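You operate a simulated robot arm through the tools that you are given. There is no shell and no other tool. Be economical: measure what you need, move in short steps, check, and stop when the job is done.

Carry out the task below with a simulated robot arm. There is one attempt and no reset: what you move stays moved.

TASK
Zero the yellow gauge on the brass block, gauge the insert on the anvil and sort it.
Fine: within 0.2 mm of zero it goes in the green tray, else in the yellow tray; swing the gauge back over the block.
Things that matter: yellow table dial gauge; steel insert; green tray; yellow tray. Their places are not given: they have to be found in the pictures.

Only the result counts: the job must be done as asked and must still hold three seconds after the hand-in. Knocking over, shifting, dropping, spilling or breaking anything else fails it.

THE ROBOT
A 7-joint arm with a two-finger parallel gripper, fixed in place. Base frame: the origin is at the foot of the arm, x ahead of it, y to its left, z up; the work surface is at about z = 900. Readings come in mm, rad, newtons and seconds.
With the tool pointing down near the work surface it reaches from about 240 to 680 mm from the base axis. Its first joint turns from -1.152 to 1.152 rad. Payload 2.4 kg.
Tool frame: the origin (TCP) lies between the finger pads and is the grasp point; the fingertips stand 30 mm ahead of it; z points along the fingers, y is the line along which they close. Largest opening 94 mm; finger width 28, thickness 10; the body of the gripper, 50 by 96 mm, starts 55 mm behind the TCP.
Orientation is that of the tool frame in the base frame, as [roll, pitch, yaw] about the fixed x, y, z axes, in that order (R = Rz(yaw) Ry(pitch) Rx(roll)). With the fingers straight down and closing along the base's y, the tool's x points along the base's -x, its y along +y and its z along -z.

THE INTERFACE
- The arm moves only by the tool nudge_tool. Its argument "plan" is a list that holds one entry, the list of rows, each a list of 7 numbers: the finger opening in mm, from 0 to 94, then the shift along the tool's x, y, z in mm, then the turn, a rotation vector about the tool's x, y, z in rad. In form: [[[gripper, dx, dy, dz, wx, wy, wz], ...]]. A call has 1 to 20 rows; each row is the pose to reach, as a shift and turn from the pose commanded when the call began, along the tool's axes at that moment. Each row takes 0.2 s and may step no farther than 50 mm and 0.15 rad from the row before; otherwise, or with a gripper value out of range, the whole call is refused. Where a pose cannot be reached the arm comes as near as it can. A force on the tool above 40 N (or 10 N above the force at the start of the call, whichever is more), or a blocked arm, ends the call early, and 0.2 s more pass. The fingers move at their own pace (about 153 mm/s each) and stop on an object; they squeeze with about 32 N. The grip force told is the motor's: it shows also when the fingers shut on nothing. Time passes only in rows, and 0.2 s behind the last, so rows that repeat a pose let the fingers close. It gives the time, the measured TCP pose, the force on the tool (base axes), the opening and the grip force at its end, in the units of the frame above (readings bear some noise).
- Cameras (640 x 400 px; columns grow to the right, rows downward): "scene" is fixed at [47, 487.1, 1437.5]; the picture's right is [-0.62, -0.79, 0.00], its down [-0.49, 0.38, -0.79] and it looks along [0.62, -0.49, -0.62] (base axes); focal length 218 px, centre (320, 200). "wrist" rides on the gripper at [-37, 0, -58] in the tool frame; the picture's right is [0.00, -1.00, 0.00], its down [0.97, 0.00, -0.24] and it looks along [0.24, 0.00, 0.97] (tool axes); focal length 218 px, centre (320, 200).
- camera(camera): a new picture of that camera. No time passes.
- locate(camera, pixels): for up to 12 pixels [column, row] of the newest picture of that camera ("zoom" is the newest enlarged one), the place [x, y, z] in the base frame of the surface seen there, good to about 3 mm. No time passes.
- close_up(camera, box): a new picture of the part [left, top, right, bottom] of that camera's present view, enlarged. No time passes.
- hand_in(): hands the job in; it is judged then, once.

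Go step by step. Measure first, check grasps and placings, and put right what went wrong. The budget is 80 turns and 46 pictures, counting those below and the enlarged ones. Unless the task says otherwise, let go and move clear before handing in, and close with one line.

The tools are called after "Request:" by a JSON object that holds its "method" and its "body". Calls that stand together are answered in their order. nudge_tool: Moves the arm, as the interface text tells. Its arguments: {"type":"object","properties":{"plan":{"type":"array","items":{"type":"array","items":{"type":"array","items":{"type":"number"}}}}},"required":["plan"]} The other tools are called the same way: camera (camera) takes a picture; locate (camera, pixels) gives the place of the surface under pixels of a picture; close_up (camera, box) takes an enlarged picture of a part of a camera's view; hand_in () hands the job in.

At the start:

```text
clock: 0.0
tcp_pos: [331.7, 198.9, 1297.9]
ee_rot: [-3.141, 0.001, 3.141]
force: [-0.4, 0.1, 0.1]
opening: 94.0
gripper_force: 0.2
```

scene: 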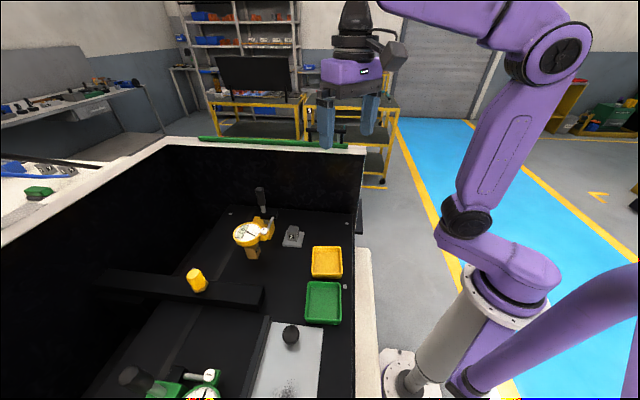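
wrist: 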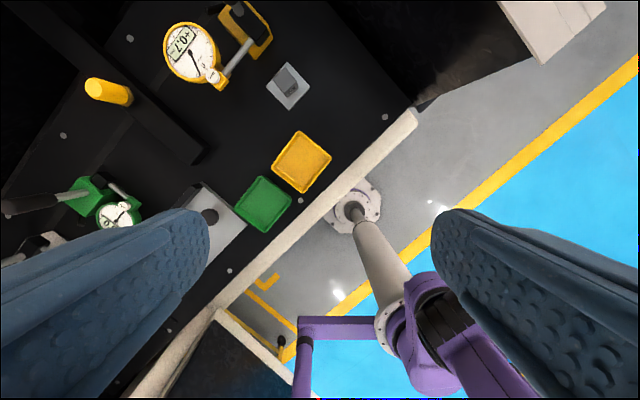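

The pictures show the yellow gauge near scene (250,233), an anvil near (293,236), and yellow and green trays near (326,262) and (323,302). I'll enlarge these areas to understand how the gauge works.

Request:
{"method": "close_up", "body": {"camera": "scene", "box": [210, 170, 370, 270]}}

Request:
{"method": "close_up", "body": {"camera": "wrist", "box": [140, 0, 340, 125]}}

Request:
{"method": "locate", "body": {"camera": "wrist", "pixels": [[190, 52], [210, 75], [235, 55], [255, 30], [237, 10], [288, 85], [290, 78], [301, 161], [264, 204], [284, 105], [220, 82], [108, 92]]}}

```text
4.00 times, centred on (290, 220) of scene
```

zoom: 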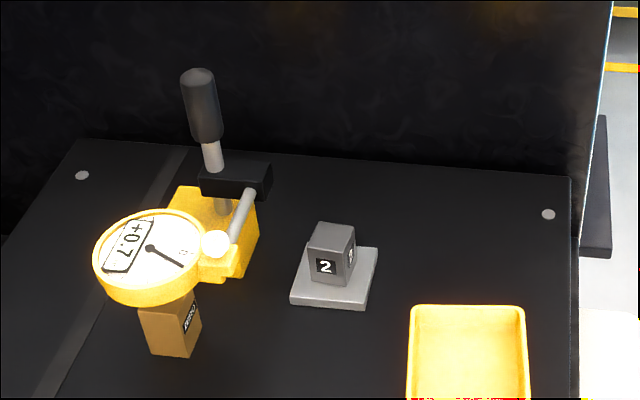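

```text
3.20 times, centred on (240, 62) of wrist
```

zoom: 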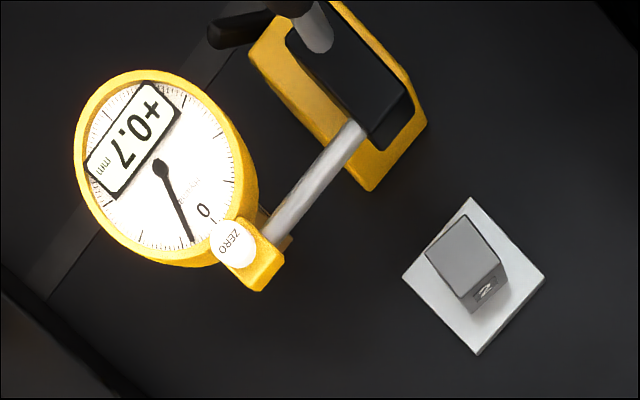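

```text
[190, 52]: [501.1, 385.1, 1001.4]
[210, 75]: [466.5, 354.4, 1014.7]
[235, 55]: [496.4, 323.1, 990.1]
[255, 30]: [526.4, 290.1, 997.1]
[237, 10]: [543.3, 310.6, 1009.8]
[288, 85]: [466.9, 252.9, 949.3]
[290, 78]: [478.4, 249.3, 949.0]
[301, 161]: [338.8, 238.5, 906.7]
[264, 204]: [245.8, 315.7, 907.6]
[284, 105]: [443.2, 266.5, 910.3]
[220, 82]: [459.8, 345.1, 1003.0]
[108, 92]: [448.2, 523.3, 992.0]
```

The gauge reads +0.7. It has a white ZERO button at about (466,354,1015), and the insert marked "2" sits on the anvil at about (470,252). I'll locate the handle and other features in the scene picture, then move the wrist camera overhead.

Request:
{"method": "nudge_tool", "body": {"plan": [[[94, -40, 25, 0, 0, 0, 0], [94, -80, 50, 0, 0, 0, 0], [94, -110, 75, 0, 0, 0, 0], [94, -130, 100, 0, 0, 0, 0]]]}}

Request:
{"method": "camera", "body": {"camera": "wrist"}}

Request:
{"method": "close_up", "body": {"camera": "scene", "box": [210, 170, 370, 270]}}

Request:
{"method": "locate", "body": {"camera": "zoom", "pixels": [[197, 72], [205, 130], [212, 160], [235, 175], [225, 205], [245, 210], [215, 243], [150, 250], [170, 340], [335, 240], [335, 290], [190, 330]]}}

```text
clock: 1.0
tcp_pos: [451.0, 287.3, 1299.1]
ee_rot: [3.141, 0.001, 3.14]
force: [-0.4, 0.5, 0.9]
opening: 94.0
gripper_force: 0.1
out of reach, approached as far as the arm can: row 4
```

```text
41 pictures are left
```

wrist: 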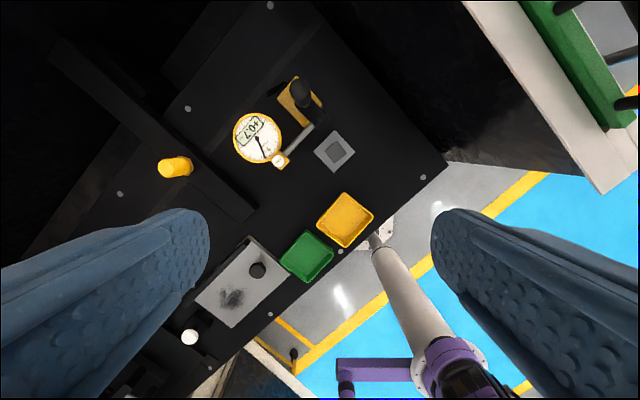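

```text
4.00 times, centred on (290, 220) of scene
```

zoom: 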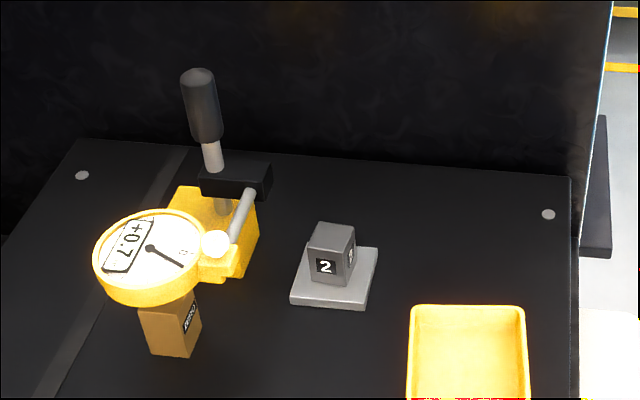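

```text
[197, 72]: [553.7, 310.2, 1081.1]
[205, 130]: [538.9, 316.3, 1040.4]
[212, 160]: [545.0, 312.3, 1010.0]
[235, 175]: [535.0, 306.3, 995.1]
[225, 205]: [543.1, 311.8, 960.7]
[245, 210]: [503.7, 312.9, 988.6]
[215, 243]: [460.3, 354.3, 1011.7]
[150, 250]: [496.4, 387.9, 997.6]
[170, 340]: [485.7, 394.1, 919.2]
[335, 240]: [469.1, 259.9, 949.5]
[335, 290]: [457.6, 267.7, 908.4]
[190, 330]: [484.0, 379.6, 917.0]
```

The handle stands vertically at about (545,312), z 1010–1081. I need an enlarged overhead view of the bracket.

Request:
{"method": "close_up", "body": {"camera": "wrist", "box": [220, 60, 380, 180]}}

```text
3.33 times, centred on (300, 120) of wrist
```

zoom: 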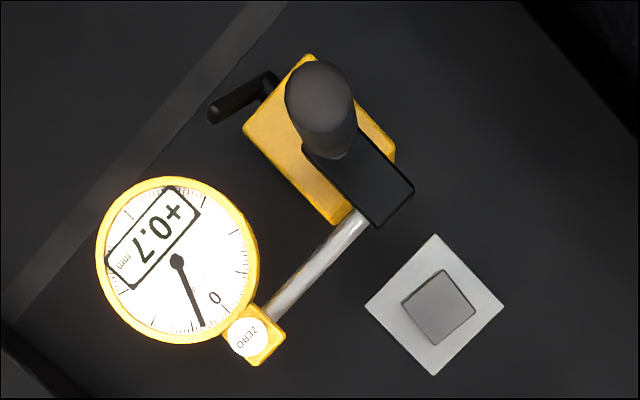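

Request:
{"method": "locate", "body": {"camera": "zoom", "pixels": [[215, 115], [265, 85], [320, 75], [345, 145], [385, 205], [405, 190], [355, 220], [275, 310], [250, 335], [178, 260], [440, 305], [300, 70]]}}

Request:
{"method": "locate", "body": {"camera": "wrist", "pixels": [[345, 220], [306, 256], [326, 206], [353, 246], [289, 268], [313, 276], [175, 167], [220, 205]]}}

```text
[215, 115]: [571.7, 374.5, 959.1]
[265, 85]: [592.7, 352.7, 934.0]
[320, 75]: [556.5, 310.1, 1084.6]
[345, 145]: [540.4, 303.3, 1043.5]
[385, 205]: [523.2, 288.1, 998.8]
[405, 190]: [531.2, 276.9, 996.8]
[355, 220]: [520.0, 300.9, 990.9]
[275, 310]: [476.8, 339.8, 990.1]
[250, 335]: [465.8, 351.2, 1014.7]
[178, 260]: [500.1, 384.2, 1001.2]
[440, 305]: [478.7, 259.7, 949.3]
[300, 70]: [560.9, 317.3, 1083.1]
```

```text
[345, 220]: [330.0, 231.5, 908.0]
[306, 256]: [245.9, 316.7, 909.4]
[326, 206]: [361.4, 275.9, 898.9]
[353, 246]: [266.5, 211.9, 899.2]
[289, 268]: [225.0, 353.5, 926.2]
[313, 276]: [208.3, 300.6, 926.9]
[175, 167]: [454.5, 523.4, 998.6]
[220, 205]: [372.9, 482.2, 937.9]
```

The handle sits over the pivot column at about (550,311), and the button centre is at about (466,352) with its top at z≈1015. I'll close the fingers and go to a point above the button.

Request:
{"method": "nudge_tool", "body": {"plan": [[[0, 0, 0, 40, 0, 0, 0], [0, 0, 15, 80, 0, 0, 0], [0, 0, 30, 120, 0, 0, 0], [0, -5, 50, 160, 0, 0, 0], [0, -10, 60, 200, 0, 0, 0], [0, -10, 60, 200, 0, 0, 0]]]}}

Request:
{"method": "camera", "body": {"camera": "wrist"}}

```text
clock: 2.4
tcp_pos: [459.6, 346.5, 1095.9]
ee_rot: [-3.141, 0.001, 3.14]
force: [0.2, 0.6, 0.5]
opening: 0.2
gripper_force: 32.1
```

```text
38 pictures are left
```

wrist: 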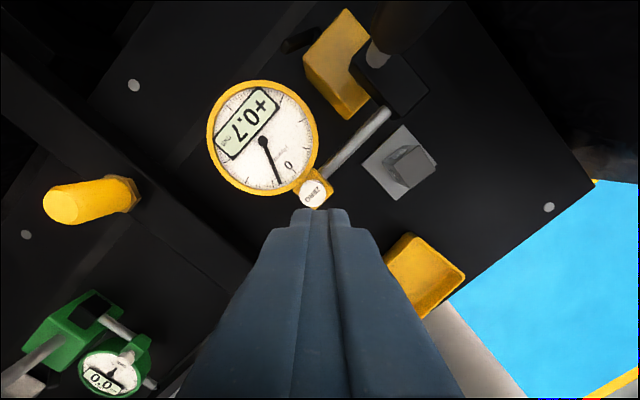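

Request:
{"method": "locate", "body": {"camera": "wrist", "pixels": [[313, 193], [305, 185], [322, 200], [264, 141], [375, 55], [390, 85], [405, 165], [425, 90], [345, 100], [385, 112]]}}

```text
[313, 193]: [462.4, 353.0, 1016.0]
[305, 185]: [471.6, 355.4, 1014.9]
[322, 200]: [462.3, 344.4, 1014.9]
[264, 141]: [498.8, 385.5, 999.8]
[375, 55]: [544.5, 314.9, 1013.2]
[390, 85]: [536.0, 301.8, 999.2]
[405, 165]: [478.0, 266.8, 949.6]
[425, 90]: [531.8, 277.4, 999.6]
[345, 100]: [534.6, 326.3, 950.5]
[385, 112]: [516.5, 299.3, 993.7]
```

The button centre is at about (466,350,1015) and the tips are at z≈1066. I'll go down and press in small steps.

Request:
{"method": "nudge_tool", "body": {"plan": [[[0, -5, 4, 20, 0, 0, 0], [0, -5, 4, 42, 0, 0, 0], [0, -5, 4, 48, 0, 0, 0], [0, -5, 4, 51, 0, 0, 0], [0, -5, 4, 53, 0, 0, 0], [0, -5, 4, 54, 0, 0, 0]]]}}

Request:
{"method": "camera", "body": {"camera": "wrist"}}

```text
clock: 3.8
tcp_pos: [464.8, 351.8, 1043.8]
ee_rot: [-3.141, 0.001, 3.141]
force: [0.8, -0.6, 1.4]
opening: 0.0
gripper_force: 32.1
```

```text
37 pictures are left
```

wrist: 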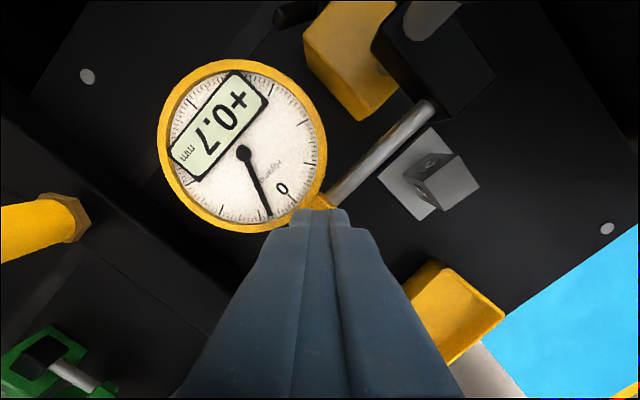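

Contact force is about 1.4 N and the dial still reads +0.7. I'll press further in 1 mm steps.

Request:
{"method": "nudge_tool", "body": {"plan": [[[0, 0, 0, 1, 0, 0, 0], [0, 0, 0, 2, 0, 0, 0], [0, 0, 0, 2, 0, 0, 0]]]}}

Request:
{"method": "close_up", "body": {"camera": "wrist", "box": [150, 50, 350, 240]}}

```text
clock: 4.6
tcp_pos: [465.1, 351.9, 1041.3]
ee_rot: [-3.141, -0.001, -3.142]
force: [0.5, -0.1, 0.7]
opening: 0.1
gripper_force: 32.5
```

```text
2.11 times, centred on (250, 145) of wrist
```

zoom: 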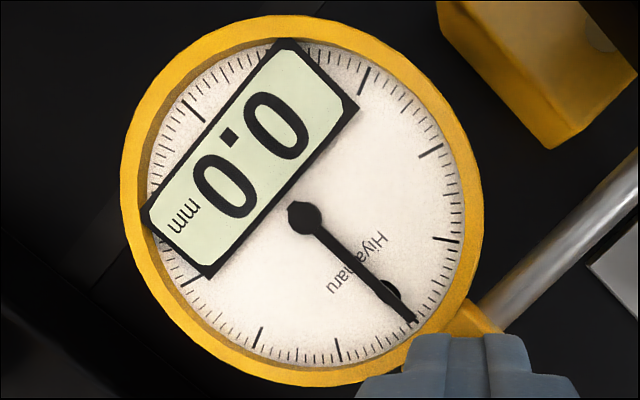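

The gauge now reads 0.0. I'll rise clear and check the reading holds, then measure the handle.

Request:
{"method": "nudge_tool", "body": {"plan": [[[0, 0, 0, -30, 0, 0, 0], [40, 0, 0, -70, 0, 0, 0], [60, 0, -10, -100, 0, 0, 0], [60, -20, -40, -110, 0, 0, 0], [60, -40, -40, -110, 0, 0, 0.15], [60, -40, -40, -110, 0, 0, 0.3], [60, -40, -40, -110, 0, 0, 0.45], [60, -40, -40, -110, 0, 0, 0.6], [60, -40, -40, -110, 0, 0, 0.75], [60, -40, -40, -110, 0, 0, 0.75]]]}}

Request:
{"method": "camera", "body": {"camera": "wrist"}}

Request:
{"method": "close_up", "body": {"camera": "scene", "box": [210, 170, 370, 270]}}

```text
clock: 6.8
tcp_pos: [506.0, 310.4, 1151.4]
ee_rot: [3.141, 0.0, 2.389]
force: [-0.4, -0.5, -0.2]
opening: 59.9
gripper_force: 0.0
```

```text
35 pictures are left
```

wrist: 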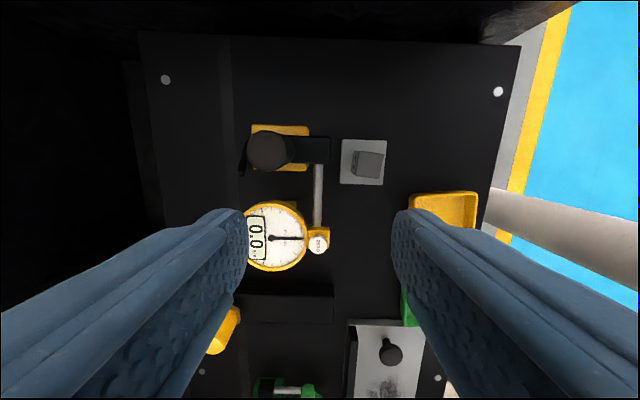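

```text
4.00 times, centred on (290, 220) of scene
```

zoom: 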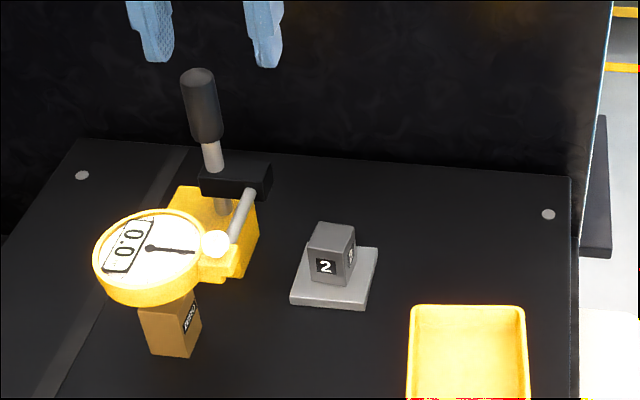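

The gauge holds 0.0, and this view lines up with the fixture. I'll measure the handle's outline.

Request:
{"method": "locate", "body": {"camera": "wrist", "pixels": [[268, 151], [252, 151], [284, 150], [268, 135], [268, 167], [275, 237], [319, 243], [365, 165], [320, 150], [317, 185], [244, 160]]}}

Request:
{"method": "locate", "body": {"camera": "zoom", "pixels": [[199, 76], [187, 100], [200, 105], [215, 105], [192, 135], [207, 135], [219, 133], [212, 155]]}}

```text
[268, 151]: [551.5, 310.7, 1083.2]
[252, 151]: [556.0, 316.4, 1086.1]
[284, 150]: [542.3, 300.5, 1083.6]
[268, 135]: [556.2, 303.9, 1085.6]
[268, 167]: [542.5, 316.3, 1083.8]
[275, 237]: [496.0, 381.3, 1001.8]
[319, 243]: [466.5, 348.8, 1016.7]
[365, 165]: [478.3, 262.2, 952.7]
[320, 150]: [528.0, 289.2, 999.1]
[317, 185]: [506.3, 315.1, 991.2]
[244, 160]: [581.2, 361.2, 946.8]
```

```text
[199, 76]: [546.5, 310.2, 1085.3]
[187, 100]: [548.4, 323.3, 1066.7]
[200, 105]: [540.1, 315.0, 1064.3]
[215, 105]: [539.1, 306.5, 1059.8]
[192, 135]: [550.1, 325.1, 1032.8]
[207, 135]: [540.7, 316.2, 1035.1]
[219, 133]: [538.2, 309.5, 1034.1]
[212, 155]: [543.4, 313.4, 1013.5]
```

The handle axis is at about (549.5,310.5). Turning it by 90° puts the gauge over the insert at about (478,260). I'll move over the handle and go down to grip height.

Request:
{"method": "nudge_tool", "body": {"plan": [[[60, -16, 15, 0, 0, 0, 0], [60, -31.8, 29.7, 0, 0, 0, 0], [60, -31.8, 29.7, 0, 0, 0, 0], [60, -31.8, 29.7, 35, 0, 0, 0], [60, -31.8, 29.7, 70, 0, 0, 0], [60, -31.8, 29.7, 98, 0, 0, 0], [60, -31.8, 29.7, 98, 0, 0, 0]]]}}

Request:
{"method": "close_up", "body": {"camera": "scene", "box": [210, 150, 370, 270]}}

```text
clock: 8.4
tcp_pos: [547.9, 310.3, 1054.1]
ee_rot: [3.142, 0.001, 2.391]
force: [-0.3, -0.8, -0.1]
opening: 60.1
gripper_force: 0.1
```

```text
3.33 times, centred on (290, 210) of scene
```

zoom: 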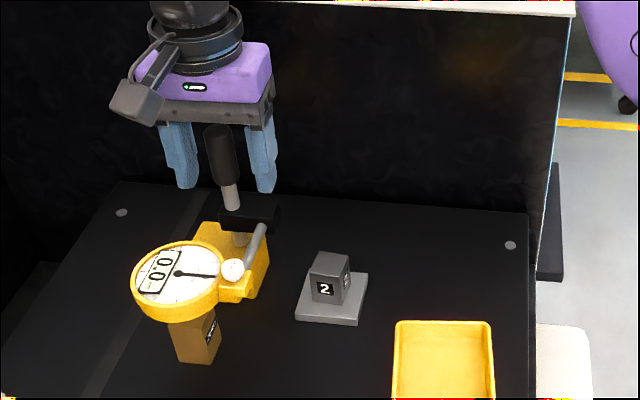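

The fingers straddle the handle. I'll close on it and try a small turn.

Request:
{"method": "nudge_tool", "body": {"plan": [[[0, -1, 0.7, 0, 0, 0, 0], [0, -1, 0.7, 0, 0, 0, 0], [0, -1, 0.7, 0, 0, 0, 0], [0, -1, 0.7, 0, 0, 0, -0.08], [0, -1, 0.7, 0, 0, 0, -0.16], [0, -1, 0.7, 0, 0, 0, -0.24], [0, -1, 0.7, 0, 0, 0, -0.24]]]}}

Request:
{"method": "close_up", "body": {"camera": "scene", "box": [210, 150, 370, 270]}}

```text
clock: 10.0
tcp_pos: [551.0, 312.6, 1053.4]
ee_rot: [-3.14, -0.002, 2.633]
force: [-6.9, 3.9, 0.0]
opening: 22.9
gripper_force: 45.0
```

```text
3.33 times, centred on (290, 210) of scene
```

zoom: 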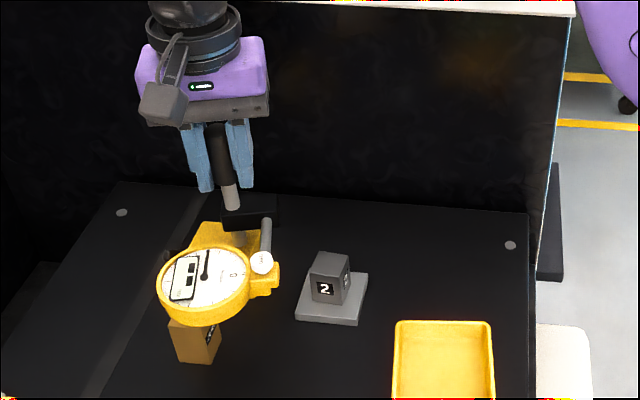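

The gauge swings with the handle and the display shows "--" in between. I'll continue to a total of about 90°.

Request:
{"method": "nudge_tool", "body": {"plan": [[[0, -0.3, 1.5, 0, 0, 0, -0.1], [0, -0.3, 1.5, 0, 0, 0, -0.2], [0, -0.3, 1.5, 0, 0, 0, -0.3], [0, -0.3, 1.5, 0, 0, 0, -0.4], [0, -0.3, 1.5, 0, 0, 0, -0.5], [0, -0.3, 1.5, 0, 0, 0, -0.6], [0, -0.3, 1.5, 0, 0, 0, -0.7], [0, -0.3, 1.5, 0, 0, 0, -0.8], [0, -0.3, 1.5, 0, 0, 0, -0.9], [0, -0.3, 1.5, 0, 0, 0, -1.0], [0, -0.3, 1.5, 0, 0, 0, -1.1], [0, -0.3, 1.5, 0, 0, 0, -1.2], [0, -0.3, 1.5, 0, 0, 0, -1.3], [0, -0.3, 1.5, 0, 0, 0, -1.33], [0, -0.3, 1.5, 0, 0, 0, -1.33]]]}}

Request:
{"method": "close_up", "body": {"camera": "scene", "box": [210, 150, 370, 270]}}

```text
clock: 13.2
tcp_pos: [550.5, 309.2, 1053.5]
ee_rot: [-3.141, -0.008, -2.323]
force: [-12.5, -22.1, -0.3]
opening: 22.8
gripper_force: 44.7
```

```text
3.33 times, centred on (290, 210) of scene
```

zoom: 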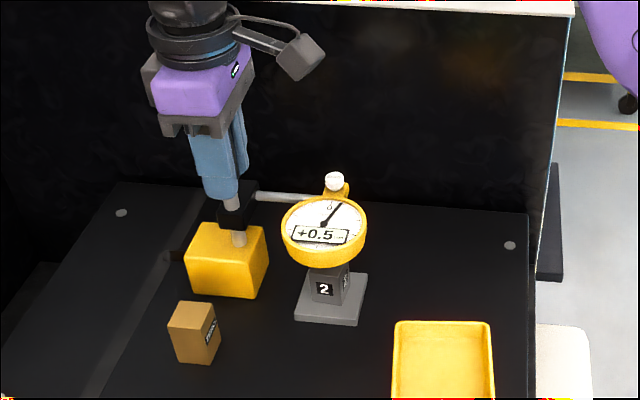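

The gauge over the insert appears to read +0.5. I'll release the handle to remove side load, then read it closely.

Request:
{"method": "nudge_tool", "body": {"plan": [[[60, 0, 0, 0, 0, 0, 0], [60, 0, 0, 0, 0, 0, 0], [60, 0, 0, 0, 0, 0, 0]]]}}

Request:
{"method": "close_up", "body": {"camera": "scene", "box": [230, 180, 330, 242]}}

Request:
{"method": "camera", "body": {"camera": "wrist"}}

```text
clock: 14.0
tcp_pos: [551.0, 313.5, 1055.0]
ee_rot: [3.141, 0.001, -2.322]
force: [-0.6, -1.4, -0.1]
opening: 60.1
gripper_force: 0.1
```

```text
6.40 times, centred on (280, 211) of scene
```

zoom: 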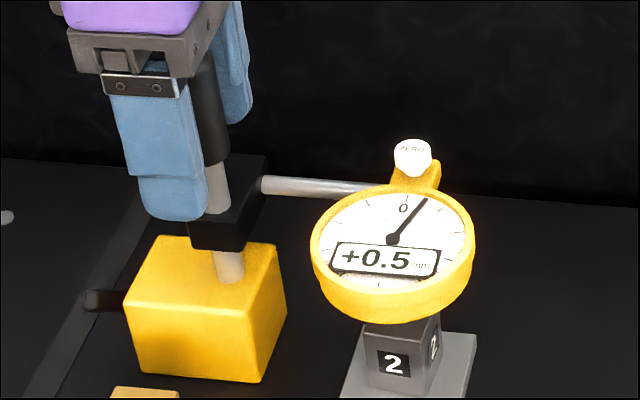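

```text
29 pictures are left
```

wrist: 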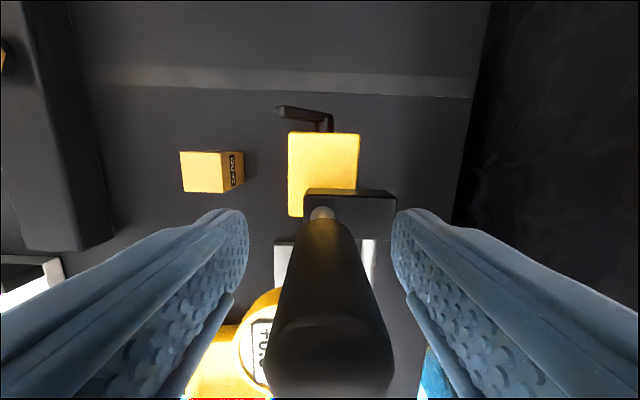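

It reads a steady +0.5 (more than 0.2), so the insert goes in the yellow tray. I'll re-grip centred and swing the gauge back over the block.

Request:
{"method": "nudge_tool", "body": {"plan": [[[60, 2.2, -1, 0, 0, 0, 0], [0, 2.2, -1, 0, 0, 0, 0], [0, 2.2, -1, 0, 0, 0, 0], [0, 2.2, -1, 0, 0, 0, 0.1], [0, 2.2, -1, 0, 0, 0, 0.2], [0, 2.2, -1, 0, 0, 0, 0.3], [0, 2.2, -1, 0, 0, 0, 0.4], [0, 2.2, -1, 0, 0, 0, 0.5], [0, 2.2, -1, 0, 0, 0, 0.6], [0, 2.2, -1, 0, 0, 0, 0.7], [0, 2.2, -1, 0, 0, 0, 0.8], [0, 2.2, -1, 0, 0, 0, 0.9], [0, 2.2, -1, 0, 0, 0, 1.0], [0, 2.2, -1, 0, 0, 0, 1.1], [0, 2.2, -1, 0, 0, 0, 1.2], [0, 2.2, -1, 0, 0, 0, 1.3], [0, 2.2, -1, 0, 0, 0, 1.4], [0, 2.2, -1, 0, 0, 0, 1.5], [0, 2.2, -1, 0, 0, 0, 1.57], [0, 2.2, -1, 0, 0, 0, 1.57]]]}}

Request:
{"method": "close_up", "body": {"camera": "scene", "box": [210, 150, 370, 270]}}

```text
clock: 18.2
tcp_pos: [550.8, 312.3, 1054.2]
ee_rot: [3.141, 0.001, 2.39]
force: [10.6, 15.1, 0.1]
opening: 22.7
gripper_force: 45.1
```

```text
3.33 times, centred on (290, 210) of scene
```

zoom: 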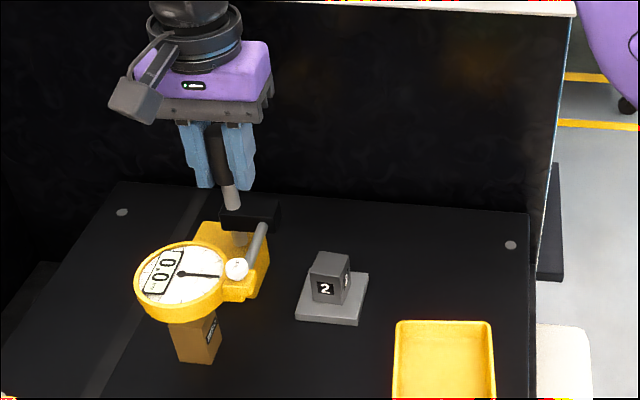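

It reads 0.0 again but sits about 3 mm short of its original position. I'll turn 0.04 rad more, release, rise, and look at the insert.

Request:
{"method": "nudge_tool", "body": {"plan": [[[0, 0, 0, 0, 0, 0, 0.04], [0, 0, 0, 0, 0, 0, 0.04], [60, 0, 0, 0, 0, 0, 0.04], [60, 0, 0, 0, 0, 0, 0.04], [60, 0, 0, -40, 0, 0, 0.04], [60, 0, 0, -80, 0, 0, 0.04], [60, 10, -20, -100, 0, 0, 0], [60, 20, -55, -110, 0, 0, 0], [60, 20, -90, -110, 0, 0, 0], [60, 20, -90, -110, 0, 0, 0]]]}}

Request:
{"method": "camera", "body": {"camera": "wrist"}}

Request:
{"method": "close_up", "body": {"camera": "scene", "box": [210, 170, 370, 270]}}

```text
clock: 20.4
tcp_pos: [474.0, 256.4, 1163.8]
ee_rot: [-3.141, 0.0, 2.392]
force: [-1.0, 0.5, -0.3]
opening: 59.7
gripper_force: 0.1
```

```text
27 pictures are left
```

wrist: 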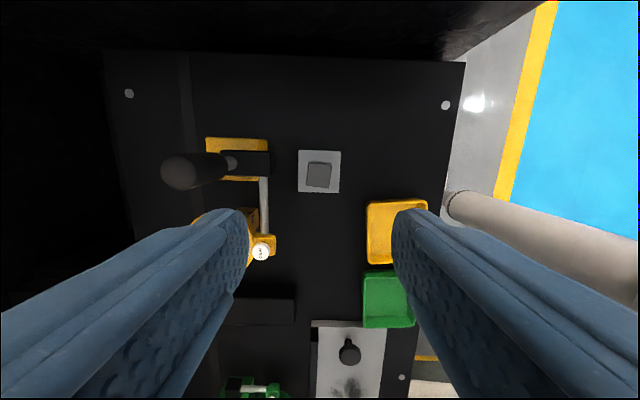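

```text
4.00 times, centred on (290, 220) of scene
```

zoom: 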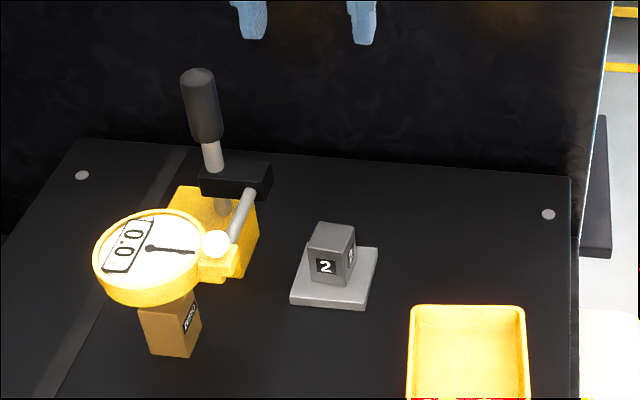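

The gauge is back exactly at its original place, reading 0.0. Next I'll measure the insert and the yellow tray.

Request:
{"method": "close_up", "body": {"camera": "wrist", "box": [280, 140, 440, 270]}}

```text
3.08 times, centred on (360, 205) of wrist
```

zoom: 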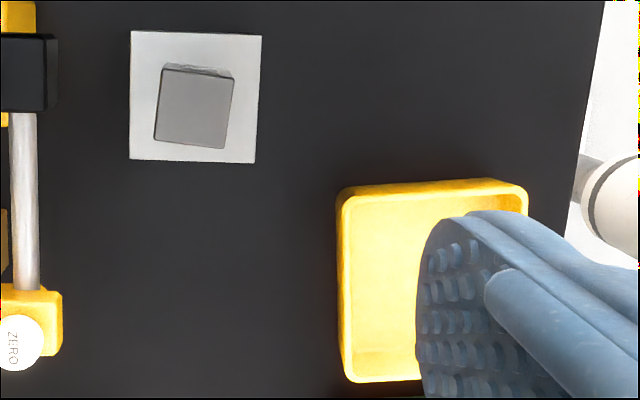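

Request:
{"method": "locate", "body": {"camera": "zoom", "pixels": [[163, 71], [232, 80], [224, 146], [156, 137], [194, 108], [195, 150], [340, 195], [523, 195], [350, 378], [380, 280]]}}

```text
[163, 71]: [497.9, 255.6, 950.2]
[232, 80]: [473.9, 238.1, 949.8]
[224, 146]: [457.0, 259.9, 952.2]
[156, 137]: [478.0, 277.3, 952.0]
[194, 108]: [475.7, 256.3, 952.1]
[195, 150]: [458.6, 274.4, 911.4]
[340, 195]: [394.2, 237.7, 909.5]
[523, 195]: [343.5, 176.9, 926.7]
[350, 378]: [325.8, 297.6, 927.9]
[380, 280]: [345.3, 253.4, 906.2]
```

The insert is about 28 mm square, centred at (476.5,257.5), and turned about 8° clockwise from my tool axes. I'll align, lower to TCP z≈950 and stop before gripping.

Request:
{"method": "nudge_tool", "body": {"plan": [[[50, -1.1, 2.5, 0, 0, 0, 0.07], [50, -1.1, 2.5, 40, 0, 0, 0.14], [50, -1.1, 2.5, 80, 0, 0, 0.14], [50, -1.1, 2.5, 120, 0, 0, 0.14], [50, -1.1, 2.5, 150, 0, 0, 0.14], [50, -1.1, 2.5, 165, 0, 0, 0.14], [50, -1.1, 2.5, 165, 0, 0, 0.14]]]}}

Request:
{"method": "camera", "body": {"camera": "wrist"}}

Request:
{"method": "close_up", "body": {"camera": "scene", "box": [210, 170, 370, 270]}}

```text
clock: 22.0
tcp_pos: [476.8, 259.5, 998.8]
ee_rot: [3.141, 0.0, 2.252]
force: [-0.2, -0.1, -0.6]
opening: 49.9
gripper_force: 0.0
```

```text
24 pictures are left
```

wrist: 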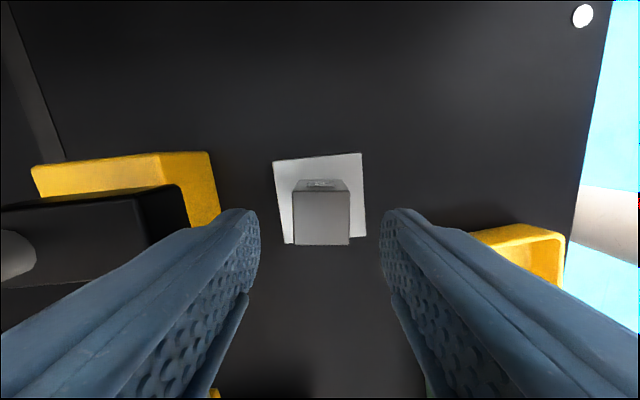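

```text
4.00 times, centred on (290, 220) of scene
```

zoom: 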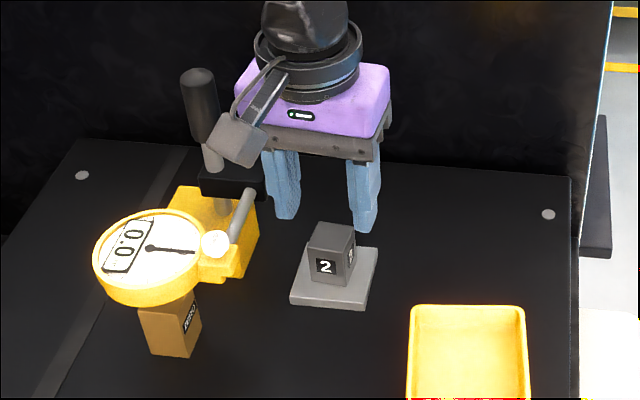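

The insert lies squarely between the fingers. A box on the gripper's side appears near the gauge in the scene view, so I'll check its clearance before going lower.

Request:
{"method": "locate", "body": {"camera": "zoom", "pixels": [[240, 140], [236, 158], [225, 145], [262, 125], [285, 80], [310, 135]]}}

Request:
{"method": "locate", "body": {"camera": "wrist", "pixels": [[295, 193], [347, 193], [296, 243], [348, 243]]}}

```text
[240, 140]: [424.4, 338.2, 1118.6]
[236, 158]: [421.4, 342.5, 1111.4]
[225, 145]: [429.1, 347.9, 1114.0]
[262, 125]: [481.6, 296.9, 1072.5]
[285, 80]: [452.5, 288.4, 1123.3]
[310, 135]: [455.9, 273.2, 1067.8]
```

```text
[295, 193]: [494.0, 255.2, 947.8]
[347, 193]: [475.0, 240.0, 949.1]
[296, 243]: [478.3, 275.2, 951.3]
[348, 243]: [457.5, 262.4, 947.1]
```

The box will end about 40 mm above the gauge. I'll lower to TCP z≈951 and grip.

Request:
{"method": "nudge_tool", "body": {"plan": [[[50, 0, -1, 20, 0, 0, 0], [50, 0, -1, 40, 0, 0, 0], [50, 0, -1, 48, 0, 0, 0], [50, 0, -1, 48, 0, 0, 0], [0, 0, -1, 48, 0, 0, 0], [0, 0, -1, 48, 0, 0, 0], [0, 0, -1, 48, 0, 0, 0]]]}}

Request:
{"method": "close_up", "body": {"camera": "scene", "box": [210, 170, 370, 270]}}

```text
clock: 23.6
tcp_pos: [476.0, 258.8, 951.6]
ee_rot: [-3.141, 0.001, 2.251]
force: [0.6, 0.2, -0.2]
opening: 34.3
gripper_force: 32.4
```

```text
4.00 times, centred on (290, 220) of scene
```

zoom: 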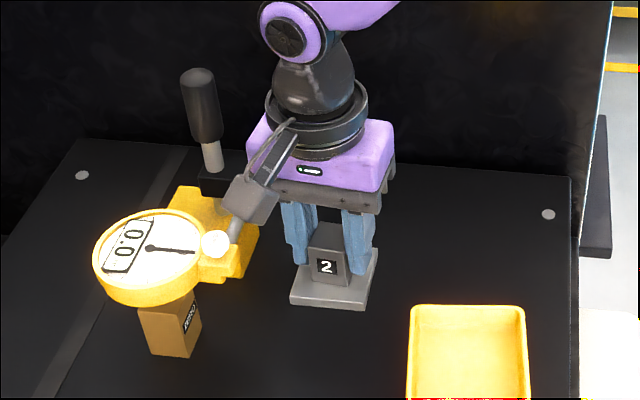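

The grip stopped at 34 mm with 32 N. I'll lift straight up and check.

Request:
{"method": "nudge_tool", "body": {"plan": [[[0, 0, 0, -15, 0, 0, 0], [0, 0, 0, -45, 0, 0, 0], [0, 0, 0, -90, 0, 0, 0], [0, 0, 0, -110, 0, 0, 0], [0, 0, 0, -110, 0, 0, 0]]]}}

Request:
{"method": "camera", "body": {"camera": "scene"}}

Request:
{"method": "camera", "body": {"camera": "wrist"}}

```text
clock: 24.8
tcp_pos: [475.9, 258.8, 1060.8]
ee_rot: [3.141, 0.0, 2.252]
force: [-0.3, 0.6, -2.9]
opening: 34.3
gripper_force: 31.3
```

```text
21 pictures are left
```

scene: 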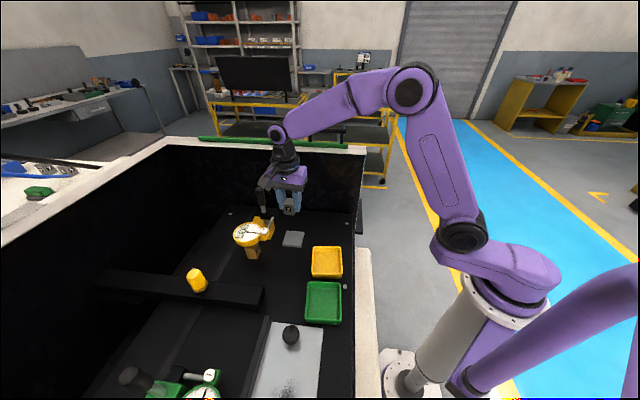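

```text
20 pictures are left
```

wrist: 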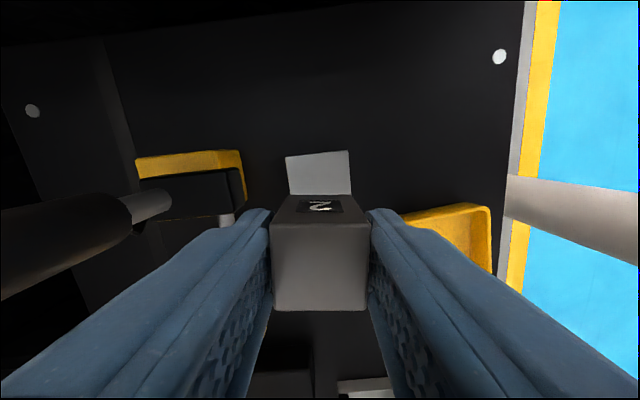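

The insert is lifted and the anvil is empty. Now I'll measure the yellow tray at scene (326,262).

Request:
{"method": "close_up", "body": {"camera": "scene", "box": [290, 235, 370, 335]}}

Request:
{"method": "locate", "body": {"camera": "scene", "pixels": [[313, 247], [341, 247], [312, 276], [342, 276], [327, 262], [327, 249], [327, 274], [315, 262], [339, 262]]}}

```text
4.00 times, centred on (330, 285) of scene
```

zoom: 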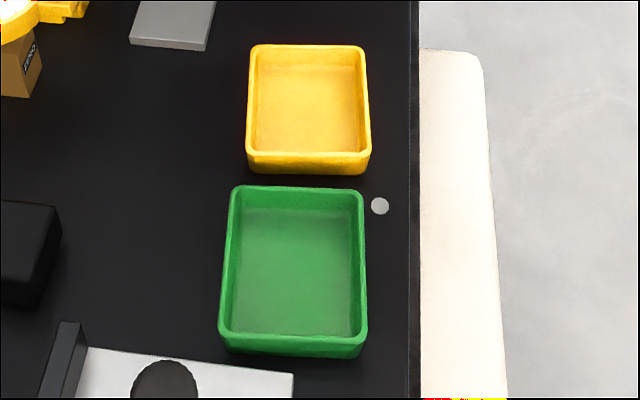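

```text
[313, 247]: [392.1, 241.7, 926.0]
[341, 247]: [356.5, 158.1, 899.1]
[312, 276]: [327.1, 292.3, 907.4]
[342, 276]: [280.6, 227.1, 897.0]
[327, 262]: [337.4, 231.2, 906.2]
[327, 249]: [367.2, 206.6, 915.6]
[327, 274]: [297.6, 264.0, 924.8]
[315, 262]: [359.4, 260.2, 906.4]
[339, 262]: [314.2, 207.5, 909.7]
```

The yellow tray's centre is about (336,235), with its floor at 906 and rim at about 926. I'll carry the insert over it.

Request:
{"method": "nudge_tool", "body": {"plan": [[[0, 12, -22, 0, 0, 0, 0], [0, 26, -46, 0, 0, 0, -0.06], [0, 40, -72, 0, 0, 0, -0.12], [0, 56, -100, 0, 0, 0, -0.18], [0, 69.6, -123.9, 0, 0, 0, -0.18], [0, 69.6, -123.9, 0, 0, 0, -0.18], [0, 69.6, -123.9, 35, 0, 0, -0.18], [0, 69.6, -123.9, 65, 0, 0, -0.18], [0, 69.6, -123.9, 65, 0, 0, -0.18]]]}}

Request:
{"method": "close_up", "body": {"camera": "scene", "box": [270, 205, 390, 335]}}

Request:
{"method": "camera", "body": {"camera": "wrist"}}

```text
clock: 26.8
tcp_pos: [335.3, 234.5, 994.6]
ee_rot: [-3.141, 0.0, 2.431]
force: [-0.8, 0.7, -2.6]
opening: 34.1
gripper_force: 32.0
```

```text
3.08 times, centred on (330, 270) of scene
```

zoom: 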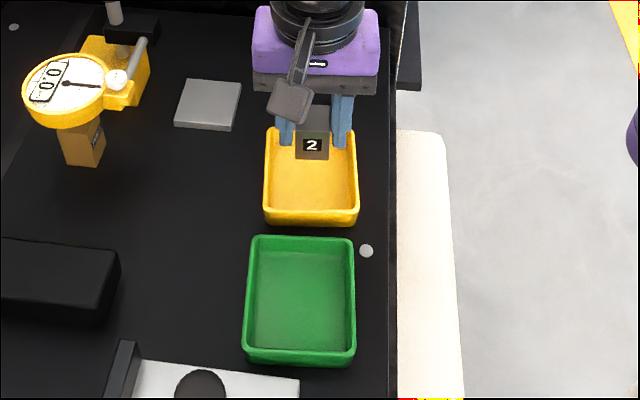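

```text
17 pictures are left
```

wrist: 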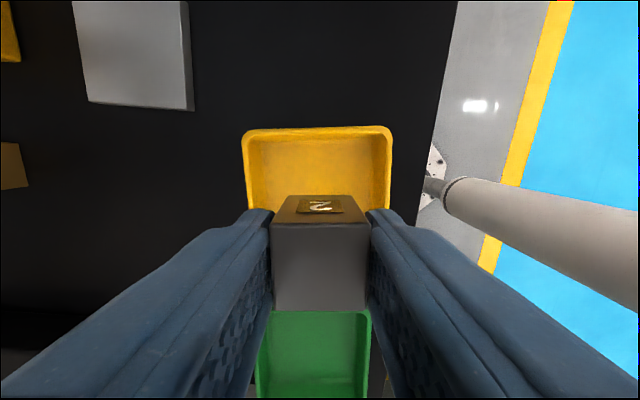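

The insert is centred over the yellow tray and aligned. I'll lower until it just touches the floor, about 46 mm, before releasing.

Request:
{"method": "nudge_tool", "body": {"plan": [[[0, 0, 0, 20, 0, 0, 0], [0, 0, 0, 36, 0, 0, 0], [0, 0, 0, 42, 0, 0, 0], [0, 0, 0, 45, 0, 0, 0], [0, 0, 0, 45, 0, 0, 0]]]}}

Request:
{"method": "close_up", "body": {"camera": "scene", "box": [290, 225, 370, 285]}}

```text
clock: 28.0
tcp_pos: [336.8, 235.0, 951.8]
ee_rot: [3.141, 0.001, 2.432]
force: [-0.5, 0.2, -2.6]
opening: 34.1
gripper_force: 31.8
```

```text
6.67 times, centred on (330, 255) of scene
```

zoom: 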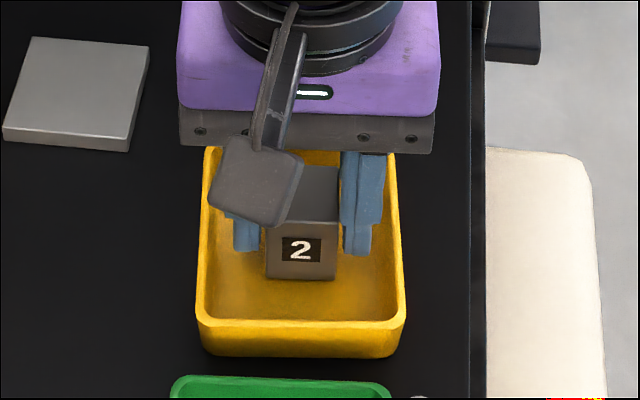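

No contact yet (−2.6 N is just the weight). I'll go down in 1 mm steps.

Request:
{"method": "nudge_tool", "body": {"plan": [[[0, 0, 0, 1, 0, 0, 0], [0, 0, 0, 2, 0, 0, 0], [0, 0, 0, 3, 0, 0, 0]]]}}

```text
clock: 28.8
tcp_pos: [336.9, 235.0, 949.1]
ee_rot: [3.139, 0.001, 2.43]
force: [-2.1, -1.3, 14.1]
opening: 34.4
gripper_force: 31.6
```

The insert has touched the tray floor (+14 N). I'll back up a hair, release and rise.

Request:
{"method": "nudge_tool", "body": {"plan": [[[0, 0, 0, -0.6, 0, 0, 0], [46, 0, 0, -0.6, 0, 0, 0], [46, 0, 0, -0.6, 0, 0, 0], [46, 0, 0, -15, 0, 0, 0], [46, 0, 0, -50, 0, 0, 0], [46, 0, 0, -100, 0, 0, 0], [46, 0, 0, -150, 0, 0, 0], [46, 0, 0, -150, 0, 0, 0]]]}}

Request:
{"method": "camera", "body": {"camera": "wrist"}}

Request:
{"method": "close_up", "body": {"camera": "scene", "box": [220, 180, 380, 340]}}

```text
clock: 30.6
tcp_pos: [336.7, 235.3, 1097.8]
ee_rot: [-3.141, 0.001, 2.43]
force: [0.4, 0.2, 0.3]
opening: 46.0
gripper_force: 0.1
```

```text
15 pictures are left
```

wrist: 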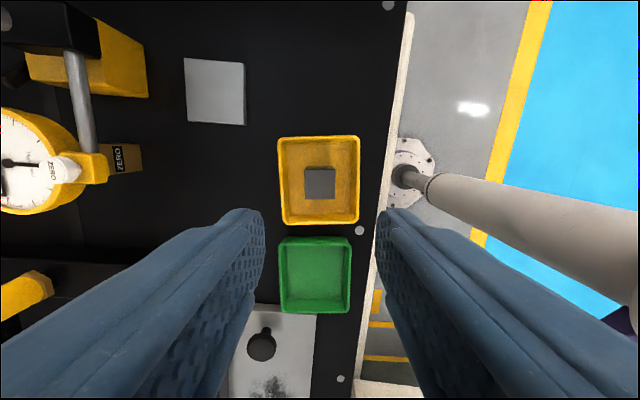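

```text
2.50 times, centred on (300, 260) of scene
```

zoom: 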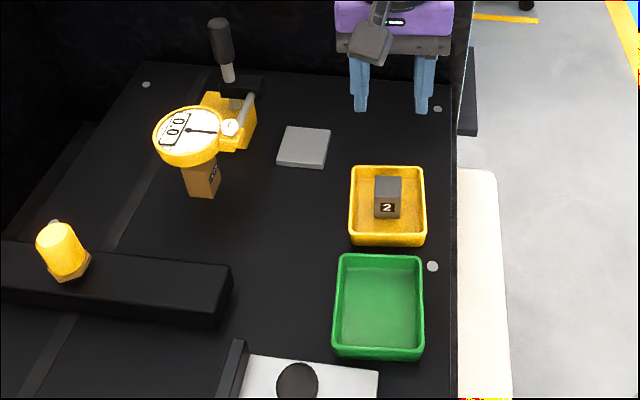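

The insert stands upright in the yellow tray, the gauge is back over the brass block reading 0.0, and the arm is clear. I'm handing in.

Request:
{"method": "hand_in", "body": {}}

```text
The job is handed in.
```

I zeroed the yellow gauge on the brass block; the insert then read +0.5 mm, so I put it in the yellow tray. The gauge is back over the block, reading 0.0, and the job is handed in.
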